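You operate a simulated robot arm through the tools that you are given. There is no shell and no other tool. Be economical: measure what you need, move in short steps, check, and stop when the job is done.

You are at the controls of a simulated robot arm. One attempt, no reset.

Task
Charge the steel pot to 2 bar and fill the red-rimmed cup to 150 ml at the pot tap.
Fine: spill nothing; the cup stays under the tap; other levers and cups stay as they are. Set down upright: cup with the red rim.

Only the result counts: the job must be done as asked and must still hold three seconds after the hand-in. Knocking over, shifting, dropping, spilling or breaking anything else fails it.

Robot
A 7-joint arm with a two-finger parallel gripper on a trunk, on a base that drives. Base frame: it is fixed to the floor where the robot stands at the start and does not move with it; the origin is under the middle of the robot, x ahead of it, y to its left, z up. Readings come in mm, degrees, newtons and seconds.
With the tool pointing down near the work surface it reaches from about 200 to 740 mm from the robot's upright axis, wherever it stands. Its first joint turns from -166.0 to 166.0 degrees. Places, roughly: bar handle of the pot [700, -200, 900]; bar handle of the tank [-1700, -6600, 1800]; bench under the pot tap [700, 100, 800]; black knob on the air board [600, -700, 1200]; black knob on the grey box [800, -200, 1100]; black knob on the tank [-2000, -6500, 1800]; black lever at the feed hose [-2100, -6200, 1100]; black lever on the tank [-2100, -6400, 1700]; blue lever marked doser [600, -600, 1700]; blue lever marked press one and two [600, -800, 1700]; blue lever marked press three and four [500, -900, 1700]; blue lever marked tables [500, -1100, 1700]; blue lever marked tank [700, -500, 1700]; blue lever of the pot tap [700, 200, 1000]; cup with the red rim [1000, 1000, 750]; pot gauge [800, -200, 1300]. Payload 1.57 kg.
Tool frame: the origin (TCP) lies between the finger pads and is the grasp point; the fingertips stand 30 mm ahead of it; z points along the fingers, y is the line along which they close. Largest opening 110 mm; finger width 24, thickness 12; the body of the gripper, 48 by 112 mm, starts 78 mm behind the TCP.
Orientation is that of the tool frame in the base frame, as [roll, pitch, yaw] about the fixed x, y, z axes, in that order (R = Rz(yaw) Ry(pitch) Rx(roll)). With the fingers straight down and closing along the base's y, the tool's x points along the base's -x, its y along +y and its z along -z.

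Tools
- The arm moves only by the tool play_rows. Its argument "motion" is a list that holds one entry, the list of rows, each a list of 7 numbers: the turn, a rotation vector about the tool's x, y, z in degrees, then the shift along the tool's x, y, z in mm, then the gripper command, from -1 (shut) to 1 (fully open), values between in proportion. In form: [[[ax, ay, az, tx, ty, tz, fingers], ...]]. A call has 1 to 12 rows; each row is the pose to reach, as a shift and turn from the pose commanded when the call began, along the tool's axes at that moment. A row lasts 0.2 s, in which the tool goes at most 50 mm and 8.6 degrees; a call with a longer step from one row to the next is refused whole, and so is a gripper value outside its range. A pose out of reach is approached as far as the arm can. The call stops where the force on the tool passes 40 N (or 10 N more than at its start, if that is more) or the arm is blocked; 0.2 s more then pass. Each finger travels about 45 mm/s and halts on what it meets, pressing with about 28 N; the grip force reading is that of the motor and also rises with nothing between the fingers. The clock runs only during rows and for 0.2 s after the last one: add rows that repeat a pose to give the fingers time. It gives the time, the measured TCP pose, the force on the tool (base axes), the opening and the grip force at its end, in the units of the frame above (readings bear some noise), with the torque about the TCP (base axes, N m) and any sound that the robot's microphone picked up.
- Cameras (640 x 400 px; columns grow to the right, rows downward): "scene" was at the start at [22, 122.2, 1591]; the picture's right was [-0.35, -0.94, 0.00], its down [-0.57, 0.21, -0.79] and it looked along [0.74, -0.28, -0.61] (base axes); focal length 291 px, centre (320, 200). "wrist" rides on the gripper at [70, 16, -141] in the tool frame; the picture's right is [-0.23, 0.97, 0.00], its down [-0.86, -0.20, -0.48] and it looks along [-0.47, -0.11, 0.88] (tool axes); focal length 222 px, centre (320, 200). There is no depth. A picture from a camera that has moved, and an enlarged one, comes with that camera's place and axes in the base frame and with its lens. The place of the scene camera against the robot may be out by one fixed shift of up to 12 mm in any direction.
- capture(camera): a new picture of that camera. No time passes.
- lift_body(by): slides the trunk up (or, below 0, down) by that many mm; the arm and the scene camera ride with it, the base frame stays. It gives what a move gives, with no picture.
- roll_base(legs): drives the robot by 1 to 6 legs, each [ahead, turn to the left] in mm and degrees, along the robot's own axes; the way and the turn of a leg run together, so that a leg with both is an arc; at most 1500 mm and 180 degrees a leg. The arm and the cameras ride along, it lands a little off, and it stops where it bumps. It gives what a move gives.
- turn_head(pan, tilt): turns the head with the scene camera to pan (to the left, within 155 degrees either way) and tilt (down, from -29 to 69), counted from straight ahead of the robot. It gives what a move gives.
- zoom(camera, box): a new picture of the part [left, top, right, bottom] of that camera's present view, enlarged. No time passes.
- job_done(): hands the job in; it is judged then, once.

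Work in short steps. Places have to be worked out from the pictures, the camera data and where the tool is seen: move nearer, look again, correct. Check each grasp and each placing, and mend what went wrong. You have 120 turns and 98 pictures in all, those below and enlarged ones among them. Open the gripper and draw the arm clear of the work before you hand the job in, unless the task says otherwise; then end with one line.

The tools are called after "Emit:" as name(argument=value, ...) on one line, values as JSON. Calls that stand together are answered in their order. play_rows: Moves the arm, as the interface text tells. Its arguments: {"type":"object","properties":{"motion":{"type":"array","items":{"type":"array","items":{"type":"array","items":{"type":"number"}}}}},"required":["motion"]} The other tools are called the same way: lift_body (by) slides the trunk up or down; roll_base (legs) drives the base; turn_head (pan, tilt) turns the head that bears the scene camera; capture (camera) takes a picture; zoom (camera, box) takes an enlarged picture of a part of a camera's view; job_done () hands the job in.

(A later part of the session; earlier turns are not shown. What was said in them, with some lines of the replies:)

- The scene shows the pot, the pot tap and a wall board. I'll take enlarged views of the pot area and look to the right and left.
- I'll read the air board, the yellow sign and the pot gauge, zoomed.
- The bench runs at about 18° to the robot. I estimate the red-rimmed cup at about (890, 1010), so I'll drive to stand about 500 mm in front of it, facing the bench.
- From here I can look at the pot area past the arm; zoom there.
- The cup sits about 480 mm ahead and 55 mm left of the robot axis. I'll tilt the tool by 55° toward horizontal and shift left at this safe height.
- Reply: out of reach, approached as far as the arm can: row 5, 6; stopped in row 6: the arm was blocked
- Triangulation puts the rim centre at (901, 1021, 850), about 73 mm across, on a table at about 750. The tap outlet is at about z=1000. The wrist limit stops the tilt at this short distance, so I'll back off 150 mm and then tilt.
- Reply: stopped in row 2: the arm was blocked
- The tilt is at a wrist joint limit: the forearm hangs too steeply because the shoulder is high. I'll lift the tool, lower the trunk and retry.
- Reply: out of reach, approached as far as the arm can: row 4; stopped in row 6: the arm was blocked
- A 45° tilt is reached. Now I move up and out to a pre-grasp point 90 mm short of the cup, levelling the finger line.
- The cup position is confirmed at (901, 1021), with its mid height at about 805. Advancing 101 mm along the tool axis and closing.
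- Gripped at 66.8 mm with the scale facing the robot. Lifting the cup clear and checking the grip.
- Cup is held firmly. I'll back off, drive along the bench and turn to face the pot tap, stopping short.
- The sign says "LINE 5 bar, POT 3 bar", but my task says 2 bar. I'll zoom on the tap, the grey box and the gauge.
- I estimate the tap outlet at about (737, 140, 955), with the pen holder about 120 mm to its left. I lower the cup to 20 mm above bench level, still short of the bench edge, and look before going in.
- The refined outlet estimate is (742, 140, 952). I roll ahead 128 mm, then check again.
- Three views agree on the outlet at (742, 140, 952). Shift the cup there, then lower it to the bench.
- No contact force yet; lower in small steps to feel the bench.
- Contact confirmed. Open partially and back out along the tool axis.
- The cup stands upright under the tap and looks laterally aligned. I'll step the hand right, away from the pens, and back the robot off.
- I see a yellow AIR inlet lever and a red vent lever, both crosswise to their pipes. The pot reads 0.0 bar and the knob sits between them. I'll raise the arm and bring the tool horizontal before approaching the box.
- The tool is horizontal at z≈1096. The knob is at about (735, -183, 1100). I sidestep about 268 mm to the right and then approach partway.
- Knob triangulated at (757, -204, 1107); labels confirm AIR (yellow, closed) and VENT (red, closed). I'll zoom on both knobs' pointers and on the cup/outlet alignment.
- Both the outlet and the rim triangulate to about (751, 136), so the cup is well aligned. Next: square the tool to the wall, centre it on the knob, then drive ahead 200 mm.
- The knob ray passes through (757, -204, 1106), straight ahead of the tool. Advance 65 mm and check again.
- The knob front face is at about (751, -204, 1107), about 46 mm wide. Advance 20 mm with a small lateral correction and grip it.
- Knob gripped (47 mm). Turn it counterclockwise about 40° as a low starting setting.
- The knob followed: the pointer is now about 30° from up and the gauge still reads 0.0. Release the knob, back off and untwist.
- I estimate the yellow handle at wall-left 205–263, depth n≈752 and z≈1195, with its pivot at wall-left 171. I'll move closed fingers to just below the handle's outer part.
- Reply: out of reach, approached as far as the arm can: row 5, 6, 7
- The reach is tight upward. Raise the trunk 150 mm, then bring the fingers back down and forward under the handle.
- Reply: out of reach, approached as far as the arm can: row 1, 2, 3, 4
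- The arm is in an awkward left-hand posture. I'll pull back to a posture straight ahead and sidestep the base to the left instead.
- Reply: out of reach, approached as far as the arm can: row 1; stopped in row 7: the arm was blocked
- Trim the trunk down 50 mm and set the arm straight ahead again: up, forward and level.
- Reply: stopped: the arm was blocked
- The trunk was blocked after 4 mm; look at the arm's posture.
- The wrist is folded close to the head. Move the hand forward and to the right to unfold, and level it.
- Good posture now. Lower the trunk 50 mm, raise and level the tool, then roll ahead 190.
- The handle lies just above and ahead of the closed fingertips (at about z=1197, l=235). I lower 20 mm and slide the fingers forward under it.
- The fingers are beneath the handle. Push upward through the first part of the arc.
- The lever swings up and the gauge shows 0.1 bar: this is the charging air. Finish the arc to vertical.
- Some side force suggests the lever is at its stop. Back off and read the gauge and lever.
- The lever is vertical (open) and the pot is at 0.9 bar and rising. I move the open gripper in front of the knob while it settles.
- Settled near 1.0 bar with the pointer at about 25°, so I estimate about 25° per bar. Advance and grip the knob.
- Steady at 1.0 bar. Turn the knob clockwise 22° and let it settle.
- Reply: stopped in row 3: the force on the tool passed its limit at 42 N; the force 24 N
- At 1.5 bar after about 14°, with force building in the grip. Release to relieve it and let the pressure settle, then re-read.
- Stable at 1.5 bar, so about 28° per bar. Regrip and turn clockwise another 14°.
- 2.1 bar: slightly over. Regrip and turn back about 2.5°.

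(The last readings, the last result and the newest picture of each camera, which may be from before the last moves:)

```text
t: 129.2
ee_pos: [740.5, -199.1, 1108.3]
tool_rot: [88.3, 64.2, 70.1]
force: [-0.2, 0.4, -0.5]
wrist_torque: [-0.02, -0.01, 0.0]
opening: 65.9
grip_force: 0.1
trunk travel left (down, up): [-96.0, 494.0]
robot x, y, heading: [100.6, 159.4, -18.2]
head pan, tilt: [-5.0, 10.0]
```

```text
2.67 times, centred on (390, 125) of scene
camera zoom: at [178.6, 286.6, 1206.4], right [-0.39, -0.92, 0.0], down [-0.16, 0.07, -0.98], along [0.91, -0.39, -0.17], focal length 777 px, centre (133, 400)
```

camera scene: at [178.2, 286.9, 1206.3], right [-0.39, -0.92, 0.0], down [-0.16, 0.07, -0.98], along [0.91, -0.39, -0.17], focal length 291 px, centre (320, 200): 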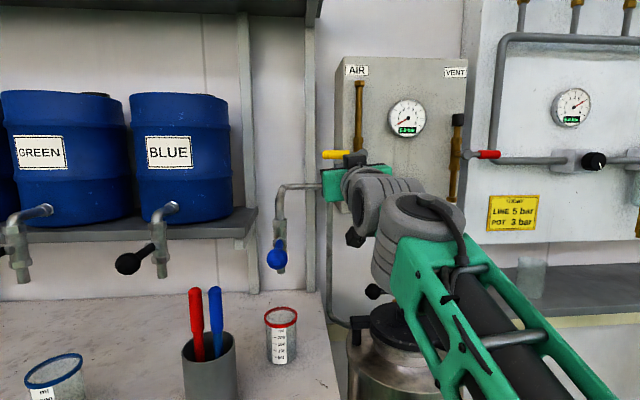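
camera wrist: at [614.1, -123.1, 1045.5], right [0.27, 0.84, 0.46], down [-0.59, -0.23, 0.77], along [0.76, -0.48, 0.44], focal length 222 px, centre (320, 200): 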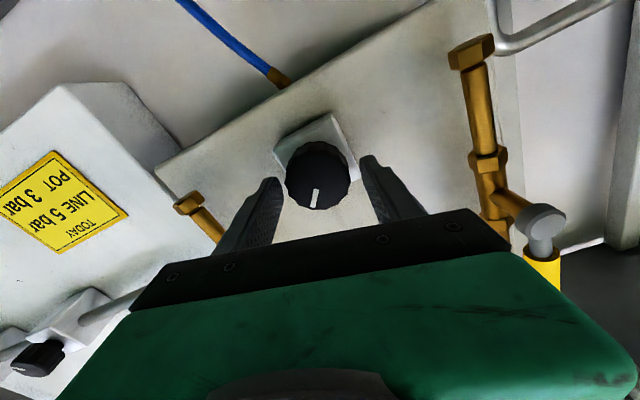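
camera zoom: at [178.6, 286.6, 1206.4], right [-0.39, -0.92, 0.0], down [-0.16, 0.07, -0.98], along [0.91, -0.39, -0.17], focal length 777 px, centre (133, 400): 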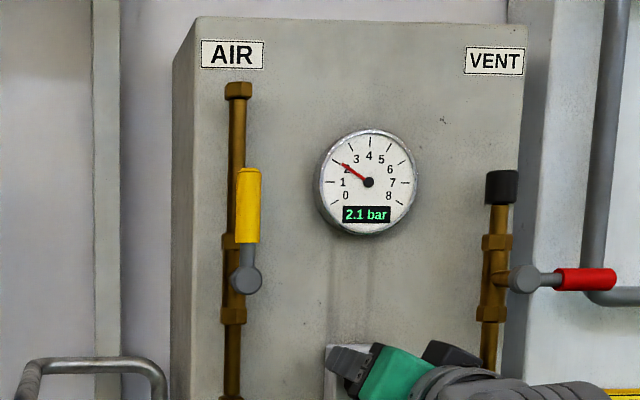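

Still 2.1; turn back another 3° to see whether the regulator relieves.

Emit:
play_rows(motion=[[[0, 0, 0, 0, 0, 0, 0], [0, 0, 0, 0, 0, 0, -0.5], [0, 0, 0, 0, 0, 0, -1], [0, 0, 0, 0, 0, 0, -1], [0, 0, -1.5, 0, 0, 0, -1], [0, 0, -3, 0, 0, 0, -1], [0, 0, -3, 0, 0, 0, -1]]])

Emit:
play_rows(motion=[[[0, 0, 0, 0, 0, 0, -0.3], [0, 0, 0, 0, 0, 0, 0.2], [0, 0, 0, 0, 0, 0, 0.2], [0, 0, 0, 0, 0, 0, 0.2], [0, 0, 0, 0, 0, 0, 0.2], [0, 0, 0, 0, 0, 0, 0.2], [0, 0, 0, 0, 0, 0, 0.2]]])

Emit:
zoom(camera="scene", box=[300, 50, 480, 200])

```text
t: 130.8
ee_pos: [739.1, -200.6, 1108.1]
tool_rot: [88.2, 67.3, 70.1]
force: [-6.8, -1.1, -5.1]
wrist_torque: [0.06, 0.18, -0.17]
opening: 47.5
grip_force: 45.3
trunk travel left (down, up): [-96.0, 494.0]
robot x, y, heading: [103.2, 160.9, -18.2]
head pan, tilt: [-5.0, 10.0]
```

```text
t: 132.4
ee_pos: [739.9, -199.5, 1108.2]
tool_rot: [88.1, 67.2, 70.0]
force: [-0.6, -0.6, 0.8]
wrist_torque: [0.02, 0.01, 0.0]
opening: 66.0
grip_force: 0.1
trunk travel left (down, up): [-96.0, 494.0]
robot x, y, heading: [104.0, 163.9, -18.1]
head pan, tilt: [-5.0, 10.0]
```

```text
2.67 times, centred on (390, 125) of scene
camera zoom: at [178.6, 286.6, 1206.4], right [-0.39, -0.92, 0.0], down [-0.16, 0.07, -0.98], along [0.91, -0.39, -0.17], focal length 777 px, centre (133, 400)
```

zoom: 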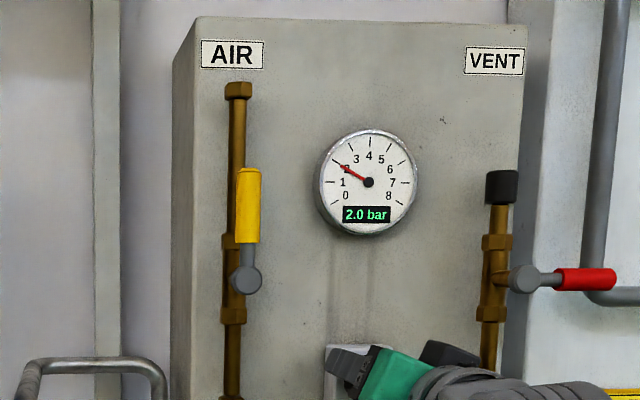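

2.0 bar. Back straight out, level the gripper, and take a close look at the tap lever.

Emit:
play_rows(motion=[[[0, 0, 0, 0, 0, -40, 0.2], [0, 0, -5, 0, 0, -80, 0.2], [0, 0, -11, 0, 0, -110, 0], [0, 0, -17, 0, 0, -130, -0.5], [0, 0, -23, 0, 0, -140, -1], [0, 0, -23, 0, 0, -140, -1]]])

Emit:
zoom(camera="scene", box=[210, 170, 370, 380])

Emit:
capture(camera="wrist")

```text
t: 133.8
ee_pos: [606.0, -154.7, 1107.8]
tool_rot: [-29.0, 89.2, -47.2]
force: [-0.3, -0.5, 0.5]
wrist_torque: [0.0, 0.02, 0.02]
opening: 0.0
grip_force: 7.5
trunk travel left (down, up): [-96.0, 494.0]
robot x, y, heading: [102.2, 157.7, -18.0]
head pan, tilt: [-5.0, 10.0]
```

```text
1.90 times, centred on (290, 275) of scene
camera zoom: at [178.6, 286.6, 1206.4], right [-0.39, -0.92, 0.0], down [-0.16, 0.07, -0.98], along [0.91, -0.39, -0.17], focal length 555 px, centre (377, 57)
```

zoom: 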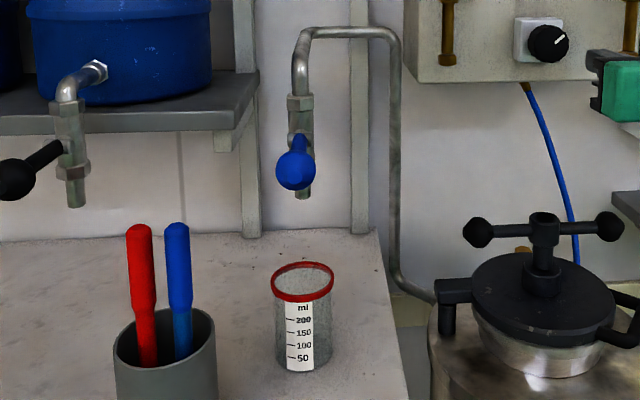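

```text
27 pictures are left
camera wrist: at [476.9, -96.2, 1035.6], right [0.3, 0.93, 0.22], down [-0.53, -0.03, 0.85], along [0.8, -0.37, 0.48], focal length 222 px, centre (320, 200)
```

wrist: 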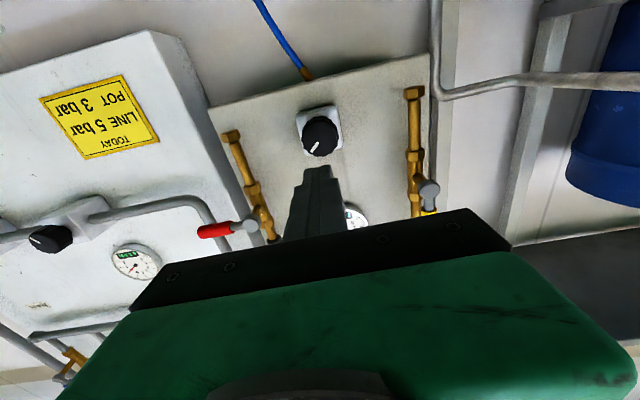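

The ball of the tap lever triangulates to (634, 170, 1026), pointing straight out toward the robot. Closer zoom on the valve to find its pivot axis.

Emit:
zoom(camera="scene", box=[260, 180, 340, 260])

Emit:
zoom(camera="scene", box=[100, 190, 190, 290])

```text
5.00 times, centred on (300, 220) of scene
camera zoom: at [178.6, 286.6, 1206.4], right [-0.39, -0.92, 0.0], down [-0.16, 0.07, -0.98], along [0.91, -0.39, -0.17], focal length 1457 px, centre (420, 100)
```

zoom: 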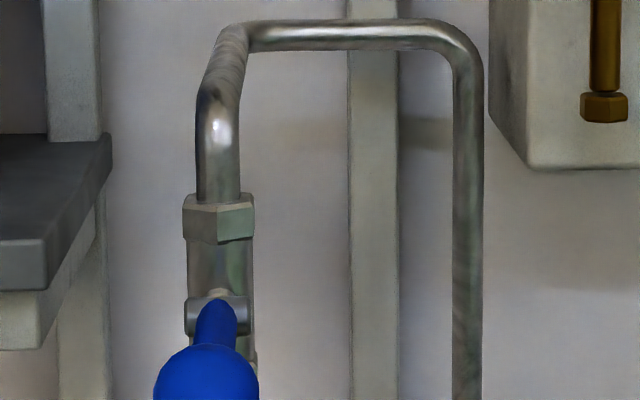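

```text
4.00 times, centred on (145, 240) of scene
camera zoom: at [178.6, 286.6, 1206.4], right [-0.39, -0.92, 0.0], down [-0.16, 0.07, -0.98], along [0.91, -0.39, -0.17], focal length 1165 px, centre (1020, 40)
```

zoom: 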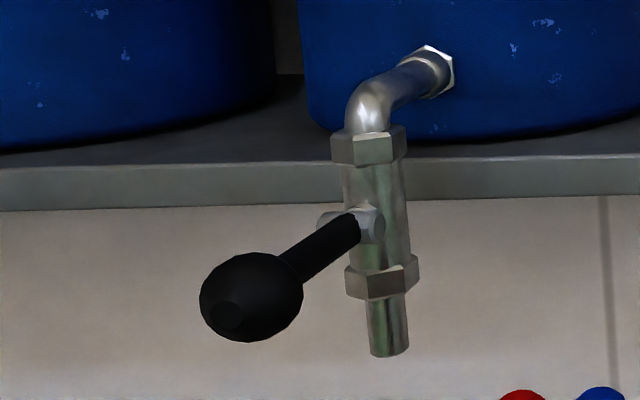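

The lever sits on a horizontal cross barrel, so it swings up or down. I'll grip the ball from the front and move it along its arc. First centre the arm, then shift the base left so the cameras can see the cup.

Emit:
play_rows(motion=[[[0, 0, 0, 0, 35, -10, 0], [0, 0, 0, 0, 70, -20, 0], [0, 0, 0, 0, 105, -20, 0], [0, 0, 0, 0, 140, -20, 0], [0, 0, 0, 0, 175, -20, 0], [0, 0, 0, 0, 175, -20, 0]]])

Emit:
roll_base(legs=[[-250, 0], [0, 90], [148, 0], [0, -90], [100, 0]])

```text
t: 135.2
ee_pos: [643.6, 17.6, 1103.5]
tool_rot: [-24.2, 89.2, -42.5]
force: [-0.5, -0.8, 0.3]
wrist_torque: [-0.02, 0.0, -0.01]
opening: 55.1
grip_force: 0.1
trunk travel left (down, up): [-96.0, 494.0]
robot x, y, heading: [102.3, 158.6, -18.1]
head pan, tilt: [-5.0, 10.0]
```

```text
t: 146.5
ee_pos: [543.1, 175.7, 1105.1]
tool_rot: [-24.0, 89.2, -44.8]
force: [-0.6, 0.1, -1.3]
wrist_torque: [0.0, 0.03, 0.02]
opening: 54.9
grip_force: 0.0
trunk travel left (down, up): [-96.0, 494.0]
robot x, y, heading: [6.9, 342.9, -20.7]
head pan, tilt: [-5.0, 10.0]
```

Now pitch the tool down 30° (so the wrist camera can watch the cup) and move to about 60 mm short of the ball.

Emit:
play_rows(motion=[[[-0.7, 7.5, 0, 12, 6, 9, 0], [-1.5, 15, 0, 25, 12, 18, 0], [-2.2, 22.5, 0, 37, 19, 26, 0], [-3, 30, 0, 49, 25, 35, 0], [-3, 30, 0, 49, 25, 35, 0]]])

Emit:
capture(camera="wrist")

Emit:
capture(camera="scene")

```text
t: 147.7
ee_pos: [583.2, 184.8, 1057.7]
tool_rot: [179.3, 60.8, 161.5]
force: [-0.9, -0.1, 0.4]
wrist_torque: [0.02, 0.02, 0.0]
opening: 55.0
grip_force: 0.0
trunk travel left (down, up): [-96.0, 494.0]
robot x, y, heading: [4.3, 340.3, -20.6]
head pan, tilt: [-5.0, 10.0]
```

```text
24 pictures are left
camera wrist: at [438.8, 249.9, 1065.0], right [0.4, 0.89, 0.2], down [-0.06, -0.2, 0.98], along [0.91, -0.41, -0.02], focal length 222 px, centre (320, 200)
```

wrist: 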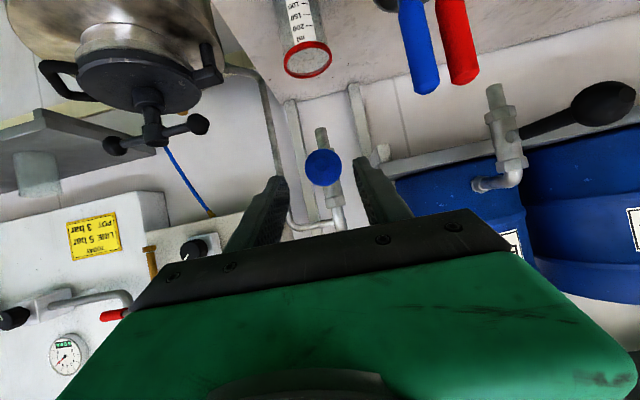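

```text
23 pictures are left
camera scene: at [90.2, 465.5, 1206.4], right [-0.43, -0.9, 0.0], down [-0.16, 0.07, -0.98], along [0.89, -0.43, -0.17], focal length 291 px, centre (320, 200)
```

scene: 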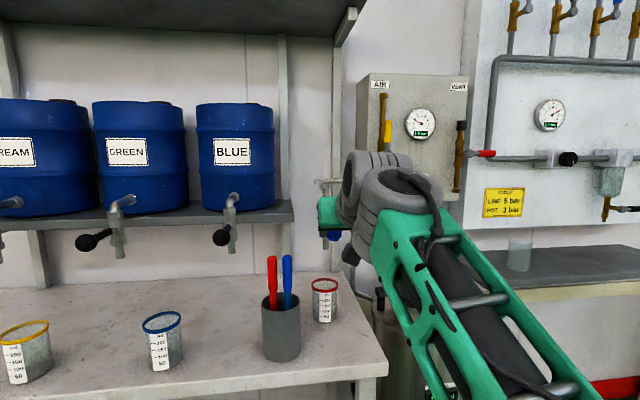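

The wrist view shows both the ball (about (634, 171, 1029)) and the cup's scale. Advance 58 mm and grip the ball.

Emit:
play_rows(motion=[[[0, 0, 0, 0, 1, 30, 0], [0, 0, 0, 0, 2, 58, 0], [0, 0, 0, 0, 2, 58, 0], [0, 0, 0, 0, 2, 58, -0.4], [0, 0, 0, 0, 2, 58, -1], [0, 0, 0, 0, 2, 58, -1]]])

Emit:
capture(camera="wrist")

```text
t: 149.1
ee_pos: [633.3, 172.1, 1027.6]
tool_rot: [179.2, 60.7, 161.2]
force: [1.0, -5.9, 0.1]
wrist_torque: [-0.02, -0.04, -0.05]
opening: 35.4
grip_force: 28.4
trunk travel left (down, up): [-96.0, 494.0]
robot x, y, heading: [5.5, 341.0, -20.6]
head pan, tilt: [-5.0, 10.0]
```

```text
22 pictures are left
camera wrist: at [488.3, 236.9, 1036.3], right [0.41, 0.89, 0.21], down [-0.06, -0.2, 0.98], along [0.91, -0.41, -0.02], focal length 222 px, centre (320, 200)
```

wrist: 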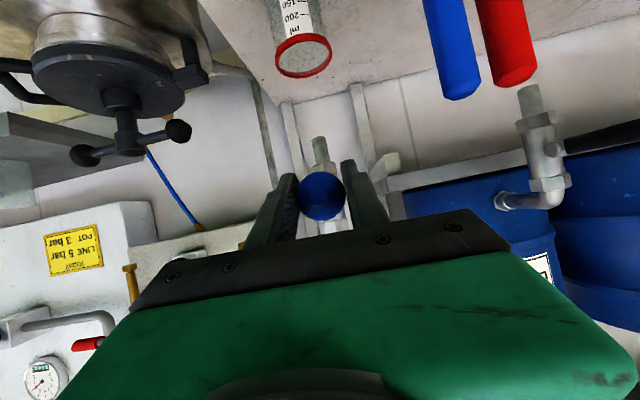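

Ball gripped (35.4 mm). Test: move it down about 10° along the arc and straight back, watching the force and the cup.

Emit:
play_rows(motion=[[[0, 0, 0, 7.3, 0, 4.5, -1], [0, 0, 0, 14.2, 0, 9.6, -1], [0, 0, 0, 14.2, 0, 9.6, -1], [0, 0, 0, 7.3, 0, 4.5, -1], [0, 0, 0, 0, 0, 0, -1]]])

Emit:
zoom(camera="scene", box=[285, 220, 365, 340])

```text
t: 150.3
ee_pos: [633.8, 171.6, 1021.7]
tool_rot: [179.2, 59.9, 161.3]
force: [-15.4, -2.1, -14.0]
wrist_torque: [0.39, 1.16, -0.08]
opening: 35.7
grip_force: 42.9
trunk travel left (down, up): [-96.0, 494.0]
robot x, y, heading: [9.2, 339.0, -20.5]
head pan, tilt: [-5.0, 10.0]
```

```text
3.33 times, centred on (325, 280) of scene
camera zoom: at [89.4, 465.0, 1205.9], right [-0.43, -0.9, 0.0], down [-0.16, 0.08, -0.98], along [0.89, -0.43, -0.17], focal length 971 px, centre (303, -67)
```

zoom: 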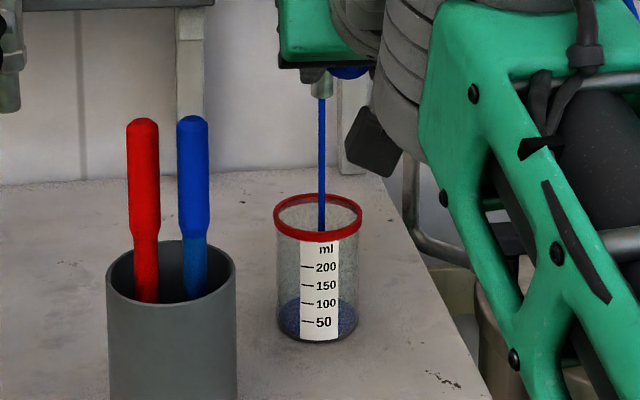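

Down opens it: a blue stream falls centrally into the cup, and friction keeps the lever slightly open. Push it up past the start position to close, and read the level.

Emit:
play_rows(motion=[[[0, 0, 0, -7, 0, -4, -1], [0, 0, 0, -9, 0, -5, -1]]])

Emit:
zoom(camera="scene", box=[285, 220, 365, 340])

```text
t: 150.8
ee_pos: [633.4, 171.5, 1028.7]
tool_rot: [179.2, 59.7, 161.3]
force: [-5.9, -0.2, -4.4]
wrist_torque: [-0.24, -0.7, -0.03]
opening: 34.9
grip_force: 42.1
trunk travel left (down, up): [-96.0, 494.0]
robot x, y, heading: [7.1, 348.8, -20.6]
head pan, tilt: [-5.0, 10.0]
stopped in row 2: the force on the tool passed its limit at 44 N (the readings are from after the stop); the commanded pose is now the measured one
```

```text
3.33 times, centred on (325, 280) of scene
camera zoom: at [89.6, 465.3, 1206.7], right [-0.43, -0.9, 0.0], down [-0.16, 0.08, -0.98], along [0.89, -0.43, -0.17], focal length 971 px, centre (303, -67)
```

zoom: 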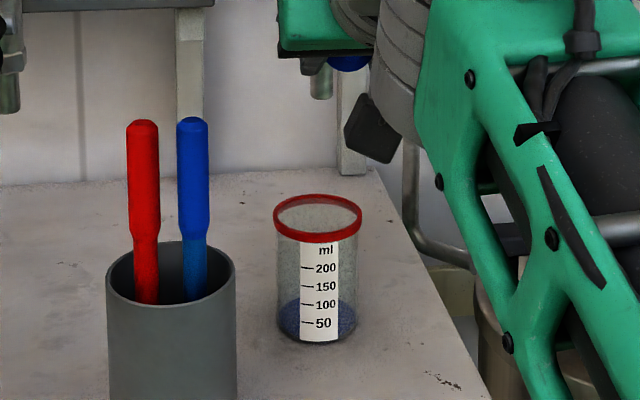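

Closed again. Zoom tightly on the cup to read the level.

Emit:
zoom(camera="scene", box=[305, 270, 345, 310])

Emit:
capture(camera="scene")

```text
10.00 times, centred on (325, 290) of scene
camera zoom: at [89.6, 465.3, 1206.7], right [-0.43, -0.9, 0.0], down [-0.16, 0.08, -0.98], along [0.89, -0.43, -0.17], focal length 2914 px, centre (270, -700)
```

zoom: 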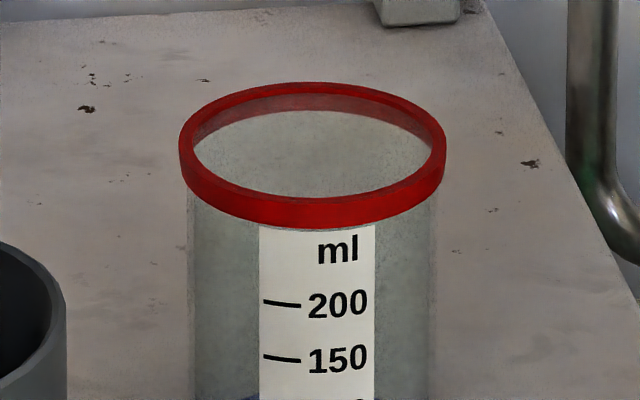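

```text
18 pictures are left
camera scene: at [89.6, 465.3, 1206.7], right [-0.43, -0.9, 0.0], down [-0.16, 0.08, -0.98], along [0.89, -0.43, -0.17], focal length 291 px, centre (320, 200)
```

scene: 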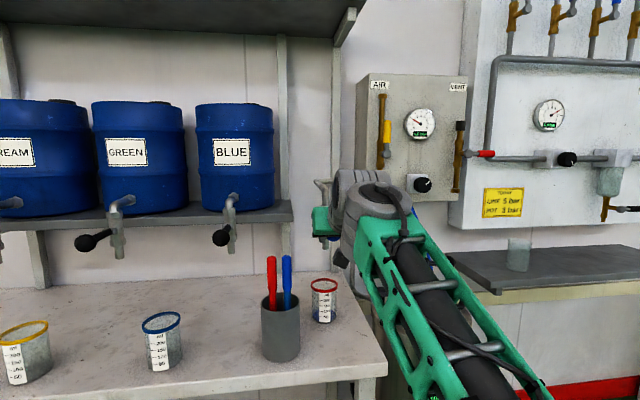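

Emit:
zoom(camera="scene", box=[303, 287, 347, 329])

```text
9.52 times, centred on (325, 308) of scene
camera zoom: at [89.6, 465.3, 1206.7], right [-0.43, -0.9, 0.0], down [-0.16, 0.08, -0.98], along [0.89, -0.43, -0.17], focal length 2775 px, centre (272, -829)
```

zoom: 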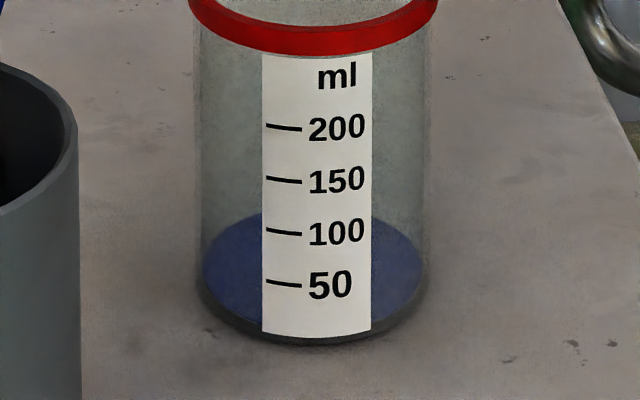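

The level front edge is about 10 ml (zero mark near the base). Flow is gentle, so open to 15°, hold about 0.8 s, close, and measure.

Emit:
play_rows(motion=[[[0, 0, 0, 11.5, 0, 7.5, -1], [0, 0, 0, 21.4, 0, 15.3, -1], [0, 0, 0, 21.4, 0, 15.3, -1], [0, 0, 0, 21.4, 0, 15.3, -1], [0, 0, 0, 21.4, 0, 15.3, -1], [0, 0, 0, 11.5, 0, 7.5, -1], [0, 0, 0, 0, 0, 0, -1], [0, 0, 0, -6, 0, -3, -1], [0, 0, 0, -6, 0, -3, -1]]])

Emit:
zoom(camera="scene", box=[303, 287, 347, 329])

```text
t: 152.8
ee_pos: [633.1, 171.0, 1027.1]
tool_rot: [179.2, 58.8, 161.3]
force: [-4.3, -0.9, -5.3]
wrist_torque: [-0.27, -0.78, -0.02]
opening: 35.0
grip_force: 42.6
trunk travel left (down, up): [-96.0, 494.0]
robot x, y, heading: [6.9, 343.3, -20.8]
head pan, tilt: [-5.0, 10.0]
stopped in row 9: the force on the tool passed its limit at 41 N (the readings are from after the stop); the commanded pose is now the measured one
```

```text
9.52 times, centred on (325, 308) of scene
camera zoom: at [89.4, 465.5, 1206.8], right [-0.43, -0.9, 0.0], down [-0.16, 0.08, -0.98], along [0.89, -0.43, -0.17], focal length 2775 px, centre (272, -829)
```

zoom: 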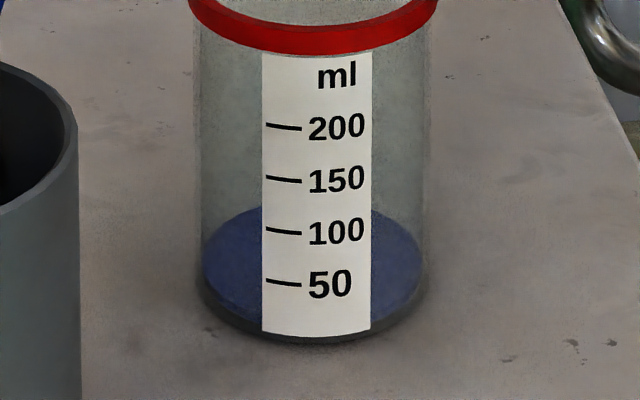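

Only about 5 ml more: little flow at that opening. Open to about 30° and look right away.

Emit:
play_rows(motion=[[[0, 0, 0, 11.5, 0, 7.5, -1], [0, 0, 0, 21.4, 0, 15.3, -1], [0, 0, 0, 28.9, 0, 24, -1], [0, 0, 0, 36.7, 0, 35, -1]]])

Emit:
zoom(camera="scene", box=[298, 228, 350, 330])

```text
t: 153.8
ee_pos: [642.3, 169.1, 984.8]
tool_rot: [179.3, 59.5, 161.3]
force: [2.6, -2.6, 29.4]
wrist_torque: [-0.01, -0.06, 0.01]
opening: 35.4
grip_force: 42.4
trunk travel left (down, up): [-96.0, 494.0]
robot x, y, heading: [1.9, 343.3, -20.4]
head pan, tilt: [-5.0, 10.0]
```

```text
3.92 times, centred on (324, 279) of scene
camera zoom: at [87.8, 465.9, 1206.8], right [-0.43, -0.9, 0.0], down [-0.15, 0.07, -0.99], along [0.89, -0.43, -0.17], focal length 1143 px, centre (304, -110)
```

zoom: 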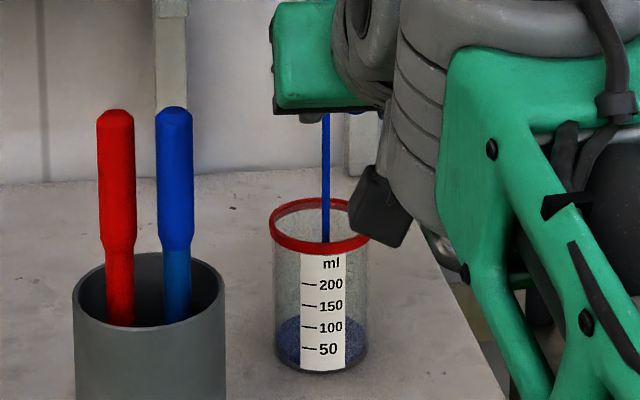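

Flowing at about 25° opening. Hold 1 s and measure the rate.

Emit:
play_rows(motion=[[[0, 0, 0, 0, 0, 0, -1], [0, 0, 0, 0, 0, 0, -1], [0, 0, 0, 0, 0, 0, -1], [0, 0, 0, 0, 0, 0, -1]]])

Emit:
zoom(camera="scene", box=[303, 287, 347, 329])

```text
t: 154.8
ee_pos: [642.9, 169.0, 983.6]
tool_rot: [179.3, 59.4, 161.3]
force: [0.9, -1.0, 32.3]
wrist_torque: [-0.03, -0.17, 0.04]
opening: 35.1
grip_force: 42.7
trunk travel left (down, up): [-96.0, 494.0]
robot x, y, heading: [7.8, 339.6, -20.6]
head pan, tilt: [-5.0, 10.0]
```

```text
9.52 times, centred on (325, 308) of scene
camera zoom: at [87.3, 466.2, 1206.6], right [-0.43, -0.9, 0.0], down [-0.15, 0.07, -0.99], along [0.89, -0.43, -0.17], focal length 2775 px, centre (272, -829)
```

zoom: 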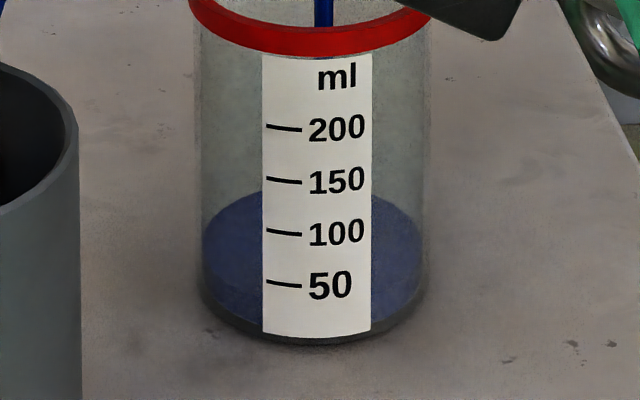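

About 15 ml in 1.4 s; the level is now about 30 ml. Hold for another 5 s and re-measure.

Emit:
play_rows(motion=[[[0, 0, 0, 0, 0, 0, -1], [0, 0, 0, 0, 0, 0, -1], [0, 0, 0, 0, 0, 0, -1], [0, 0, 0, 0, 0, 0, -1], [0, 0, 0, 0, 0, 0, -1], [0, 0, 0, 0, 0, 0, -1], [0, 0, 0, 0, 0, 0, -1], [0, 0, 0, 0, 0, 0, -1], [0, 0, 0, 0, 0, 0, -1], [0, 0, 0, 0, 0, 0, -1], [0, 0, 0, 0, 0, 0, -1], [0, 0, 0, 0, 0, 0, -1]]])

Emit:
play_rows(motion=[[[0, 0, 0, 0, 0, 0, -1], [0, 0, 0, 0, 0, 0, -1], [0, 0, 0, 0, 0, 0, -1], [0, 0, 0, 0, 0, 0, -1], [0, 0, 0, 0, 0, 0, -1], [0, 0, 0, 0, 0, 0, -1], [0, 0, 0, 0, 0, 0, -1], [0, 0, 0, 0, 0, 0, -1], [0, 0, 0, 0, 0, 0, -1], [0, 0, 0, 0, 0, 0, -1]]])

Emit:
zoom(camera="scene", box=[303, 287, 347, 329])

```text
t: 157.4
ee_pos: [642.9, 169.3, 984.7]
tool_rot: [179.4, 59.5, 161.4]
force: [0.2, -0.1, 31.2]
wrist_torque: [0.02, -0.14, -0.02]
opening: 35.3
grip_force: 42.4
trunk travel left (down, up): [-96.0, 494.0]
robot x, y, heading: [9.6, 344.9, -20.7]
head pan, tilt: [-5.0, 10.0]
```

```text
t: 159.6
ee_pos: [642.2, 169.3, 984.8]
tool_rot: [179.3, 59.5, 161.3]
force: [0.1, 0.9, 31.4]
wrist_torque: [-0.04, -0.1, -0.01]
opening: 35.0
grip_force: 42.0
trunk travel left (down, up): [-96.0, 494.0]
robot x, y, heading: [5.4, 343.0, -20.7]
head pan, tilt: [-5.0, 10.0]
```

```text
9.52 times, centred on (325, 308) of scene
camera zoom: at [87.3, 466.2, 1206.6], right [-0.43, -0.9, 0.0], down [-0.15, 0.07, -0.99], along [0.89, -0.43, -0.17], focal length 2775 px, centre (272, -829)
```

zoom: 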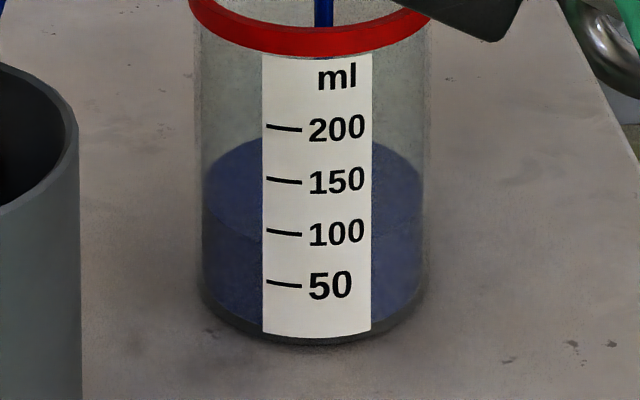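

The front edge reads about 94 ml, at about 11–13 ml/s. Hold 3.4 s more and re-measure before closing.

Emit:
play_rows(motion=[[[0, 0, 0, 0, 0, 0, -1], [0, 0, 0, 0, 0, 0, -1], [0, 0, 0, 0, 0, 0, -1], [0, 0, 0, 0, 0, 0, -1], [0, 0, 0, 0, 0, 0, -1], [0, 0, 0, 0, 0, 0, -1], [0, 0, 0, 0, 0, 0, -1], [0, 0, 0, 0, 0, 0, -1], [0, 0, 0, 0, 0, 0, -1], [0, 0, 0, 0, 0, 0, -1], [0, 0, 0, 0, 0, 0, -1], [0, 0, 0, 0, 0, 0, -1]]])

Emit:
play_rows(motion=[[[0, 0, 0, 0, 0, 0, -1], [0, 0, 0, 0, 0, 0, -1], [0, 0, 0, 0, 0, 0, -1]]])

Emit:
zoom(camera="scene", box=[303, 287, 347, 329])

```text
t: 162.2
ee_pos: [643.6, 169.2, 984.8]
tool_rot: [179.3, 59.4, 161.3]
force: [-0.4, 1.3, 31.2]
wrist_torque: [-0.05, -0.08, -0.01]
opening: 35.0
grip_force: 42.3
trunk travel left (down, up): [-96.0, 494.0]
robot x, y, heading: [7.4, 340.5, -20.7]
head pan, tilt: [-5.0, 10.0]
```

```text
t: 163.0
ee_pos: [642.0, 170.9, 984.4]
tool_rot: [179.3, 59.3, 161.3]
force: [-2.2, 0.2, 32.1]
wrist_torque: [-0.03, -0.12, -0.01]
opening: 35.3
grip_force: 42.6
trunk travel left (down, up): [-96.0, 494.0]
robot x, y, heading: [8.2, 340.4, -20.7]
head pan, tilt: [-5.0, 10.0]
```

```text
9.52 times, centred on (325, 308) of scene
camera zoom: at [87.3, 466.2, 1206.6], right [-0.43, -0.9, 0.0], down [-0.15, 0.07, -0.99], along [0.89, -0.43, -0.17], focal length 2775 px, centre (272, -829)
```

zoom: 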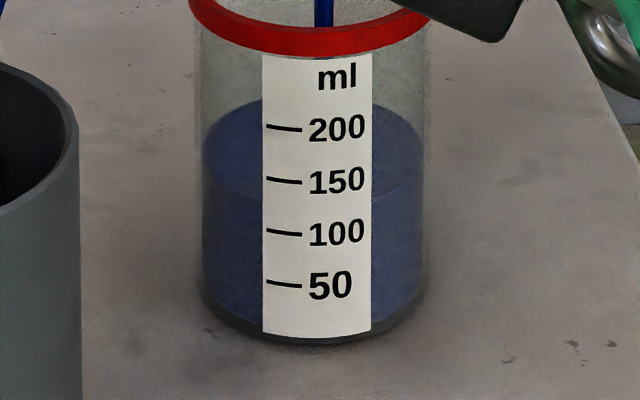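

Reads about 133 ml at about 11 ml/s. Hold 0.8 s more and then close along the arc; I expect about 147 ml.

Emit:
play_rows(motion=[[[0, 0, 0, 0, 0, 0, -1], [0, 0, 0, 0, 0, 0, -1], [0, 0, 0, 0, 0, 0, -1], [0, 0, 0, 0, 0, 0, -1], [0, 0, 0, -8, 0, -11, -1], [0, 0, 0, -15.3, 0, -19.7, -1], [0, 0, 0, -25.2, 0, -27.5, -1], [0, 0, 0, -36.7, 0, -35, -1], [0, 0, 0, -43, 0, -38, -1], [0, 0, 0, -43, 0, -38, -1]]])

Emit:
zoom(camera="scene", box=[303, 287, 347, 329])

```text
t: 165.0
ee_pos: [634.7, 172.1, 1027.0]
tool_rot: [179.4, 57.8, 161.3]
force: [-7.8, 0.8, -5.4]
wrist_torque: [-0.27, -0.79, -0.04]
opening: 35.2
grip_force: 42.9
trunk travel left (down, up): [-96.0, 494.0]
robot x, y, heading: [4.1, 344.3, -20.7]
head pan, tilt: [-5.0, 10.0]
stopped in row 10: the force on the tool passed its limit at 48 N (the readings are from after the stop); the commanded pose is now the measured one
```

```text
9.52 times, centred on (325, 308) of scene
camera zoom: at [88.7, 465.8, 1206.7], right [-0.43, -0.9, 0.0], down [-0.16, 0.08, -0.98], along [0.89, -0.43, -0.17], focal length 2775 px, centre (272, -829)
```

zoom: 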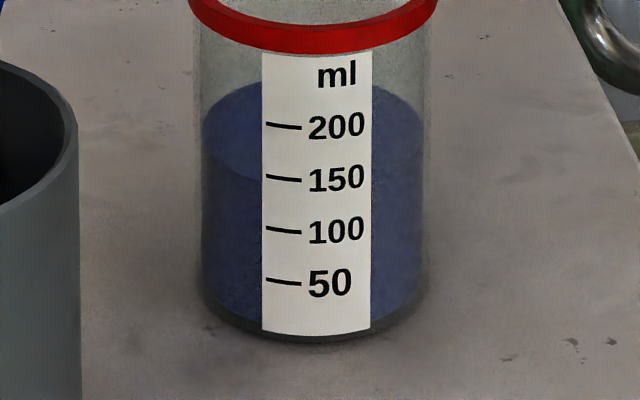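

Front edge is right at the 150 mark (about 149 ml) and the stream has stopped. Release the ball and back straight out.

Emit:
play_rows(motion=[[[0, 0, 0, 0, 0, 0, -0.4], [0, 0, 0, 0, 0, 0, 0], [0, 0, 0, 0, 0, 0, 0], [0, 0, 0, 0, 0, -30, 0], [0, 0, 0, 0, 0, -70, 0], [0, 0, 0, 0, 0, -100, 0]]])

Emit:
roll_base(legs=[[-250, 0]])

Emit:
capture(camera="scene")

Emit:
capture(camera="wrist")

```text
t: 166.4
ee_pos: [553.6, 199.7, 1079.8]
tool_rot: [179.4, 57.8, 161.3]
force: [0.7, 0.2, -0.3]
wrist_torque: [-0.01, -0.05, 0.01]
opening: 55.0
grip_force: 0.1
trunk travel left (down, up): [-96.0, 494.0]
robot x, y, heading: [8.1, 339.3, -20.9]
head pan, tilt: [-5.0, 10.0]
```

```text
t: 168.2
ee_pos: [319.2, 289.7, 1079.1]
tool_rot: [179.4, 58.1, 161.5]
force: [-0.3, -0.1, -1.0]
wrist_torque: [0.02, -0.01, 0.02]
opening: 55.0
grip_force: 0.1
trunk travel left (down, up): [-96.0, 494.0]
robot x, y, heading: [-227.8, 430.3, -20.5]
head pan, tilt: [-5.0, 10.0]
```

```text
10 pictures are left
camera scene: at [-148.5, 555.0, 1206.4], right [-0.43, -0.9, 0.0], down [-0.16, 0.07, -0.98], along [0.89, -0.42, -0.17], focal length 291 px, centre (320, 200)
```

scene: 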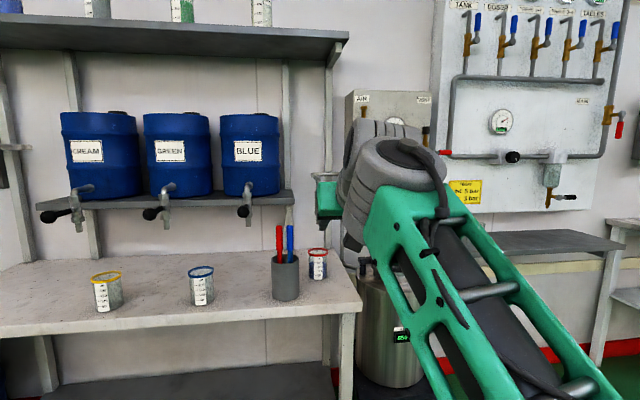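

```text
9 pictures are left
camera wrist: at [173.2, 354.5, 1095.8], right [0.41, 0.89, 0.2], down [-0.02, -0.21, 0.98], along [0.91, -0.41, -0.07], focal length 222 px, centre (320, 200)
```

wrist: 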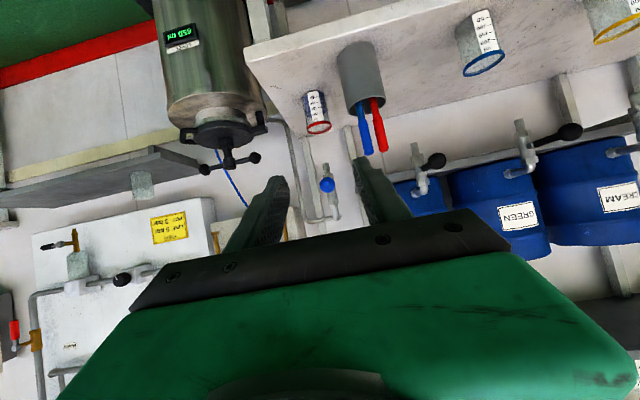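

Zoom on the pot level display; then lower the arm slightly to see the gauge.

Emit:
zoom(camera="wrist", box=[155, 15, 215, 60])

Emit:
play_rows(motion=[[[0, 0, 0, 0, -35, 0, 0], [0, 0, 0, 0, -70, 0, 0], [0, 0, 0, 0, -105, 0, 0], [0, 0, 0, 0, -140, 0, 0], [0, 0, 0, 0, -170, 0, 0]]])

Emit:
zoom(camera="scene", box=[290, 80, 450, 300])

```text
8.89 times, centred on (185, 38) of wrist
camera zoom: at [173.2, 354.5, 1095.8], right [0.41, 0.89, 0.2], down [-0.02, -0.21, 0.98], along [0.91, -0.41, -0.07], focal length 1974 px, centre (1520, 1644)
```

zoom: 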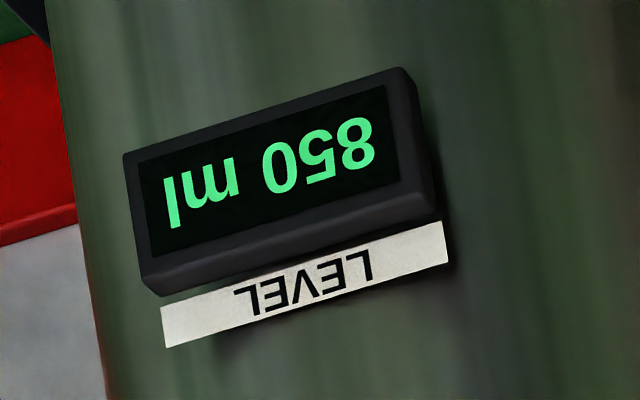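

```text
t: 169.4
ee_pos: [266.7, 128.2, 1078.7]
tool_rot: [179.4, 58.0, 161.5]
force: [0.4, 0.1, 0.4]
wrist_torque: [-0.06, 0.0, -0.04]
opening: 55.2
grip_force: 0.2
trunk travel left (down, up): [-96.0, 494.0]
robot x, y, heading: [-232.4, 434.7, -20.4]
head pan, tilt: [-5.0, 10.0]
```

```text
1.82 times, centred on (370, 190) of scene
camera zoom: at [-148.5, 555.3, 1206.4], right [-0.43, -0.9, 0.0], down [-0.16, 0.07, -0.98], along [0.89, -0.42, -0.17], focal length 530 px, centre (229, 218)
```

zoom: 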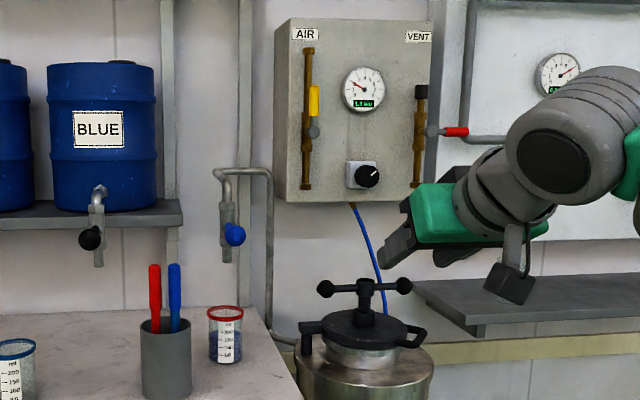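

Pot level reads 850 ml, so exactly 150 ml was dispensed, and the tap is dry. Now read the gauge.

Emit:
zoom(camera="scene", box=[365, 95, 405, 125])

```text
13.33 times, centred on (385, 110) of scene
camera zoom: at [-148.5, 555.3, 1206.4], right [-0.43, -0.9, 0.0], down [-0.16, 0.07, -0.98], along [0.89, -0.42, -0.17], focal length 3885 px, centre (-547, 1400)
```

zoom: 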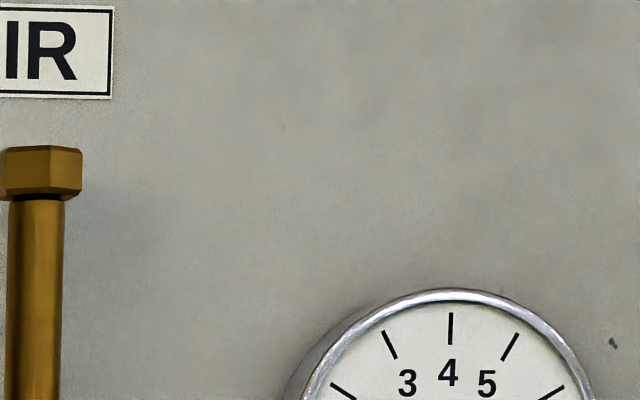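

Emit:
zoom(camera="scene", box=[378, 112, 412, 144])

```text
12.50 times, centred on (395, 128) of scene
camera zoom: at [-148.5, 555.3, 1206.4], right [-0.43, -0.9, 0.0], down [-0.16, 0.07, -0.98], along [0.89, -0.42, -0.17], focal length 3642 px, centre (-618, 1100)
```

zoom: 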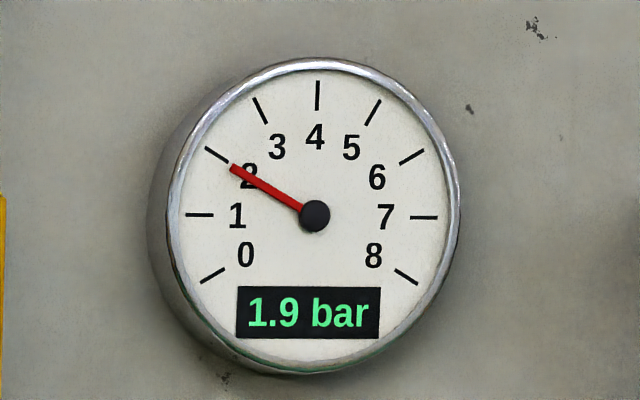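

The gauge reads 1.9 bar, slightly low because the regulator bled down after my last tweak. I'll nudge the knob about 2° clockwise. First level the tool and reposition in front of the knob.

Emit:
play_rows(motion=[[[0, -8, 0, -6, 0, -4, 1], [0, -16, 0, -12, 0, -8, 1], [0, -24, 0, -18, 0, -12, 1], [0, -32, 0, -25, 0, -15, 1], [0, -32, 0, -25, 0, -15, 1]]])

Emit:
roll_base(legs=[[0, -87.6], [240, 0], [0, 90], [330, 0]])

```text
t: 170.7
ee_pos: [267.3, 126.6, 1108.6]
tool_rot: [83.1, 89.7, 65.3]
force: [0.3, -0.7, 0.4]
wrist_torque: [-0.01, 0.03, 0.01]
opening: 109.9
grip_force: 0.2
trunk travel left (down, up): [-96.0, 494.0]
robot x, y, heading: [-232.6, 432.0, -20.6]
head pan, tilt: [-5.0, 10.0]
```

```text
t: 181.8
ee_pos: [514.1, -188.9, 1107.5]
tool_rot: [97.1, 89.8, 81.0]
force: [-0.1, 1.0, -0.4]
wrist_torque: [0.01, 0.0, -0.01]
opening: 110.0
grip_force: 0.0
trunk travel left (down, up): [-96.0, 494.0]
robot x, y, heading: [6.9, 101.6, -18.8]
head pan, tilt: [-5.0, 10.0]
```

Shift left 59 mm to line up with the knob, correct the bearing, and roll ahead 105 mm.

Emit:
play_rows(motion=[[[0.7, 0, 0, 0, 20, 0, 1], [1.4, 0, 0, 0, 40, 0, 1], [2, 0, 0, 0, 57, 0, 1], [2, 0, 0, 0, 57, 0, 1]]])

Emit:
roll_base(legs=[[105, 0]])

Emit:
capture(camera="wrist")

```text
t: 182.8
ee_pos: [528.5, -134.0, 1109.0]
tool_rot: [101.9, 89.7, 83.6]
force: [0.2, -0.2, -1.6]
wrist_torque: [0.01, -0.03, -0.03]
opening: 109.6
grip_force: 0.1
trunk travel left (down, up): [-96.0, 494.0]
robot x, y, heading: [8.0, 99.6, -18.5]
head pan, tilt: [-5.0, 10.0]
```

```text
t: 184.0
ee_pos: [627.8, -168.8, 1109.0]
tool_rot: [99.4, 89.7, 81.1]
force: [0.1, 0.8, -0.2]
wrist_torque: [0.02, 0.03, 0.01]
opening: 109.9
grip_force: 0.2
trunk travel left (down, up): [-96.0, 494.0]
robot x, y, heading: [108.3, 61.7, -18.4]
head pan, tilt: [-5.0, 10.0]
```

```text
4 pictures are left
camera wrist: at [499.1, -107.4, 1039.2], right [0.3, 0.92, 0.23], down [-0.52, -0.04, 0.85], along [0.8, -0.38, 0.46], focal length 222 px, centre (320, 200)
```

wrist: 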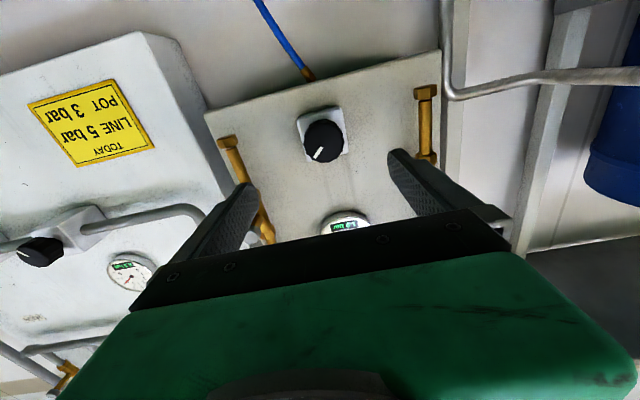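

The knob is at (751, -203, 1104), as before. Advance, grip, turn clockwise 2.3°, and release.

Emit:
play_rows(motion=[[[0, 0, 0, 0, 3, 40, 1], [0, 0, 0, 1, 5, 80, 1], [0, 0, 0, 2, 5, 113, 1], [0, 0, 0, 2, 5, 113, 1], [0, 0, 0, 2, 5, 113, 0], [0, 0, 0, 2, 5, 113, -0.5], [0, 0, 0, 2, 5, 113, -1], [0, 0, 0, 2, 5, 113, -1]]])

Emit:
play_rows(motion=[[[0, 0, 1.2, 0, 0, 0, -1], [0, 0, 2.3, 0, 0, 0, -1], [0, 0, 2.3, 0, 0, 0, -1], [0, 0, 2.3, 0, 0, 0, -0.3], [0, 0, 2.3, 0, 0, 0, 0.2], [0, 0, 2.3, 0, 0, 0, 0.2], [0, 0, 2.3, 0, 0, 0, 0.2], [0, 0, 2.3, 0, 0, 0, 0.2], [0, 0, 2.3, 0, 0, 0, 0.2], [0, 0, 2.3, 0, 0, 0, 0.2], [0, 0, 2.3, 0, 0, 0, 0.2]]])

Emit:
zoom(camera="scene", box=[310, 50, 490, 200])

```text
t: 185.8
ee_pos: [737.7, -197.5, 1108.7]
tool_rot: [98.8, 89.6, 80.5]
force: [0.5, -2.7, 0.7]
wrist_torque: [-0.04, -0.02, 0.16]
opening: 48.0
grip_force: 13.4
trunk travel left (down, up): [-96.0, 494.0]
robot x, y, heading: [105.4, 63.5, -18.7]
head pan, tilt: [-5.0, 10.0]
```

```text
t: 188.2
ee_pos: [737.5, -198.5, 1107.8]
tool_rot: [91.3, 87.4, 73.0]
force: [0.4, 0.5, 0.9]
wrist_torque: [-0.01, 0.0, 0.02]
opening: 65.8
grip_force: 0.0
trunk travel left (down, up): [-96.0, 494.0]
robot x, y, heading: [105.8, 68.0, -18.6]
head pan, tilt: [-5.0, 10.0]
```

```text
2.67 times, centred on (400, 125) of scene
camera zoom: at [185.3, 190.9, 1206.4], right [-0.4, -0.92, 0.0], down [-0.16, 0.07, -0.98], along [0.9, -0.4, -0.17], focal length 777 px, centre (107, 400)
```

zoom: 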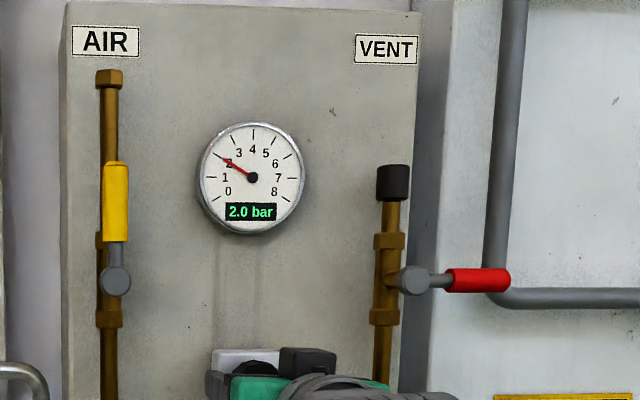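

2.0 bar. Back the hand straight out, drive the robot clear, and do one final check.

Emit:
play_rows(motion=[[[0, 0, 0, 0, 0, -40, 0.2], [0, 0, 0, 0, 0, -80, 0.2], [0, 0, 0, 0, 0, -120, 0.5], [0, 0, 0, 0, 0, -120, 1], [0, 0, 0, 0, 0, -120, 1]]])

Emit:
roll_base(legs=[[-250, 0]])

Emit:
capture(camera="scene")

```text
t: 189.4
ee_pos: [625.9, -160.6, 1105.5]
tool_rot: [91.3, 87.4, 73.0]
force: [0.7, -0.3, 0.0]
wrist_torque: [0.03, 0.03, -0.02]
opening: 109.7
grip_force: 0.0
trunk travel left (down, up): [-96.0, 494.0]
robot x, y, heading: [106.8, 61.2, -18.8]
head pan, tilt: [-5.0, 10.0]
```

```text
t: 191.2
ee_pos: [391.6, -81.8, 1104.8]
tool_rot: [91.3, 87.4, 73.1]
force: [0.0, -0.2, -0.4]
wrist_torque: [-0.01, -0.01, -0.03]
opening: 110.0
grip_force: 0.1
trunk travel left (down, up): [-96.0, 494.0]
robot x, y, heading: [-128.9, 145.6, -18.8]
head pan, tilt: [-5.0, 10.0]
```

```text
2 pictures are left
camera scene: at [-49.8, 270.4, 1206.4], right [-0.4, -0.92, 0.0], down [-0.16, 0.07, -0.98], along [0.9, -0.4, -0.17], focal length 291 px, centre (320, 200)
```

scene: 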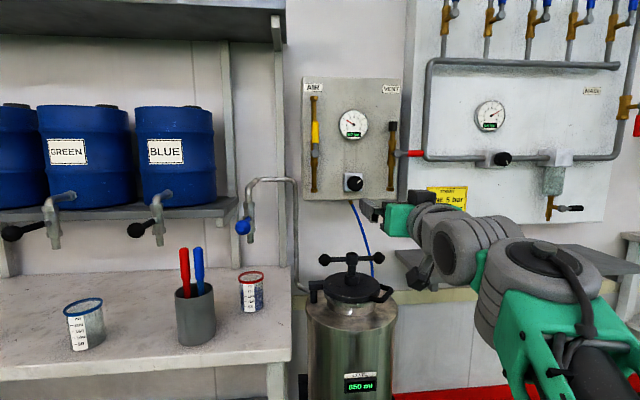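

One last zoom on the gauge and display to confirm steady values.

Emit:
zoom(camera="scene", box=[335, 100, 375, 145])

Emit:
zoom(camera="scene", box=[225, 180, 405, 398])

```text
8.89 times, centred on (355, 122) of scene
camera zoom: at [-49.8, 270.4, 1206.4], right [-0.4, -0.92, 0.0], down [-0.16, 0.07, -0.98], along [0.9, -0.4, -0.17], focal length 2590 px, centre (9, 889)
```

zoom: 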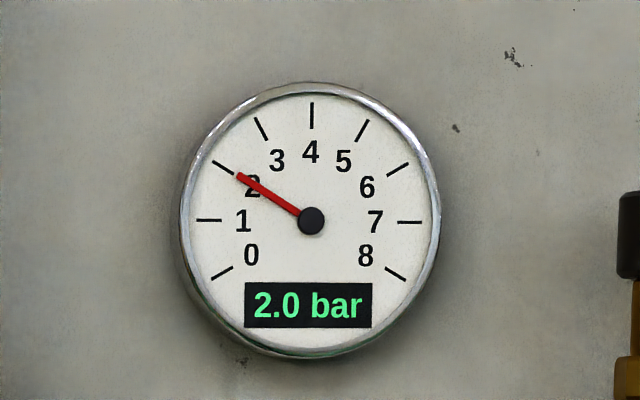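

```text
1.83 times, centred on (315, 289) of scene
camera zoom: at [-49.8, 270.4, 1206.4], right [-0.4, -0.92, 0.0], down [-0.16, 0.07, -0.98], along [0.9, -0.4, -0.17], focal length 535 px, centre (329, 37)
```

zoom: 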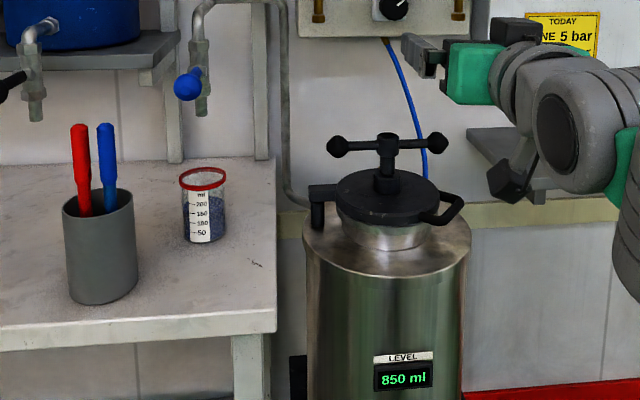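

The gauge reads 2.0 bar, the pot level 850 ml, the cup stands upright under the closed dry tap, and the arm is clear. Handing in.

Emit:
job_done()

```text
The job is handed in.
```

The pot is charged to 2.0 bar, and the red-rimmed cup stands upright under the closed tap with 150 ml in it (the pot level fell from 1000 to 850 ml). I opened the yellow AIR lever to charge the pot and left it open.
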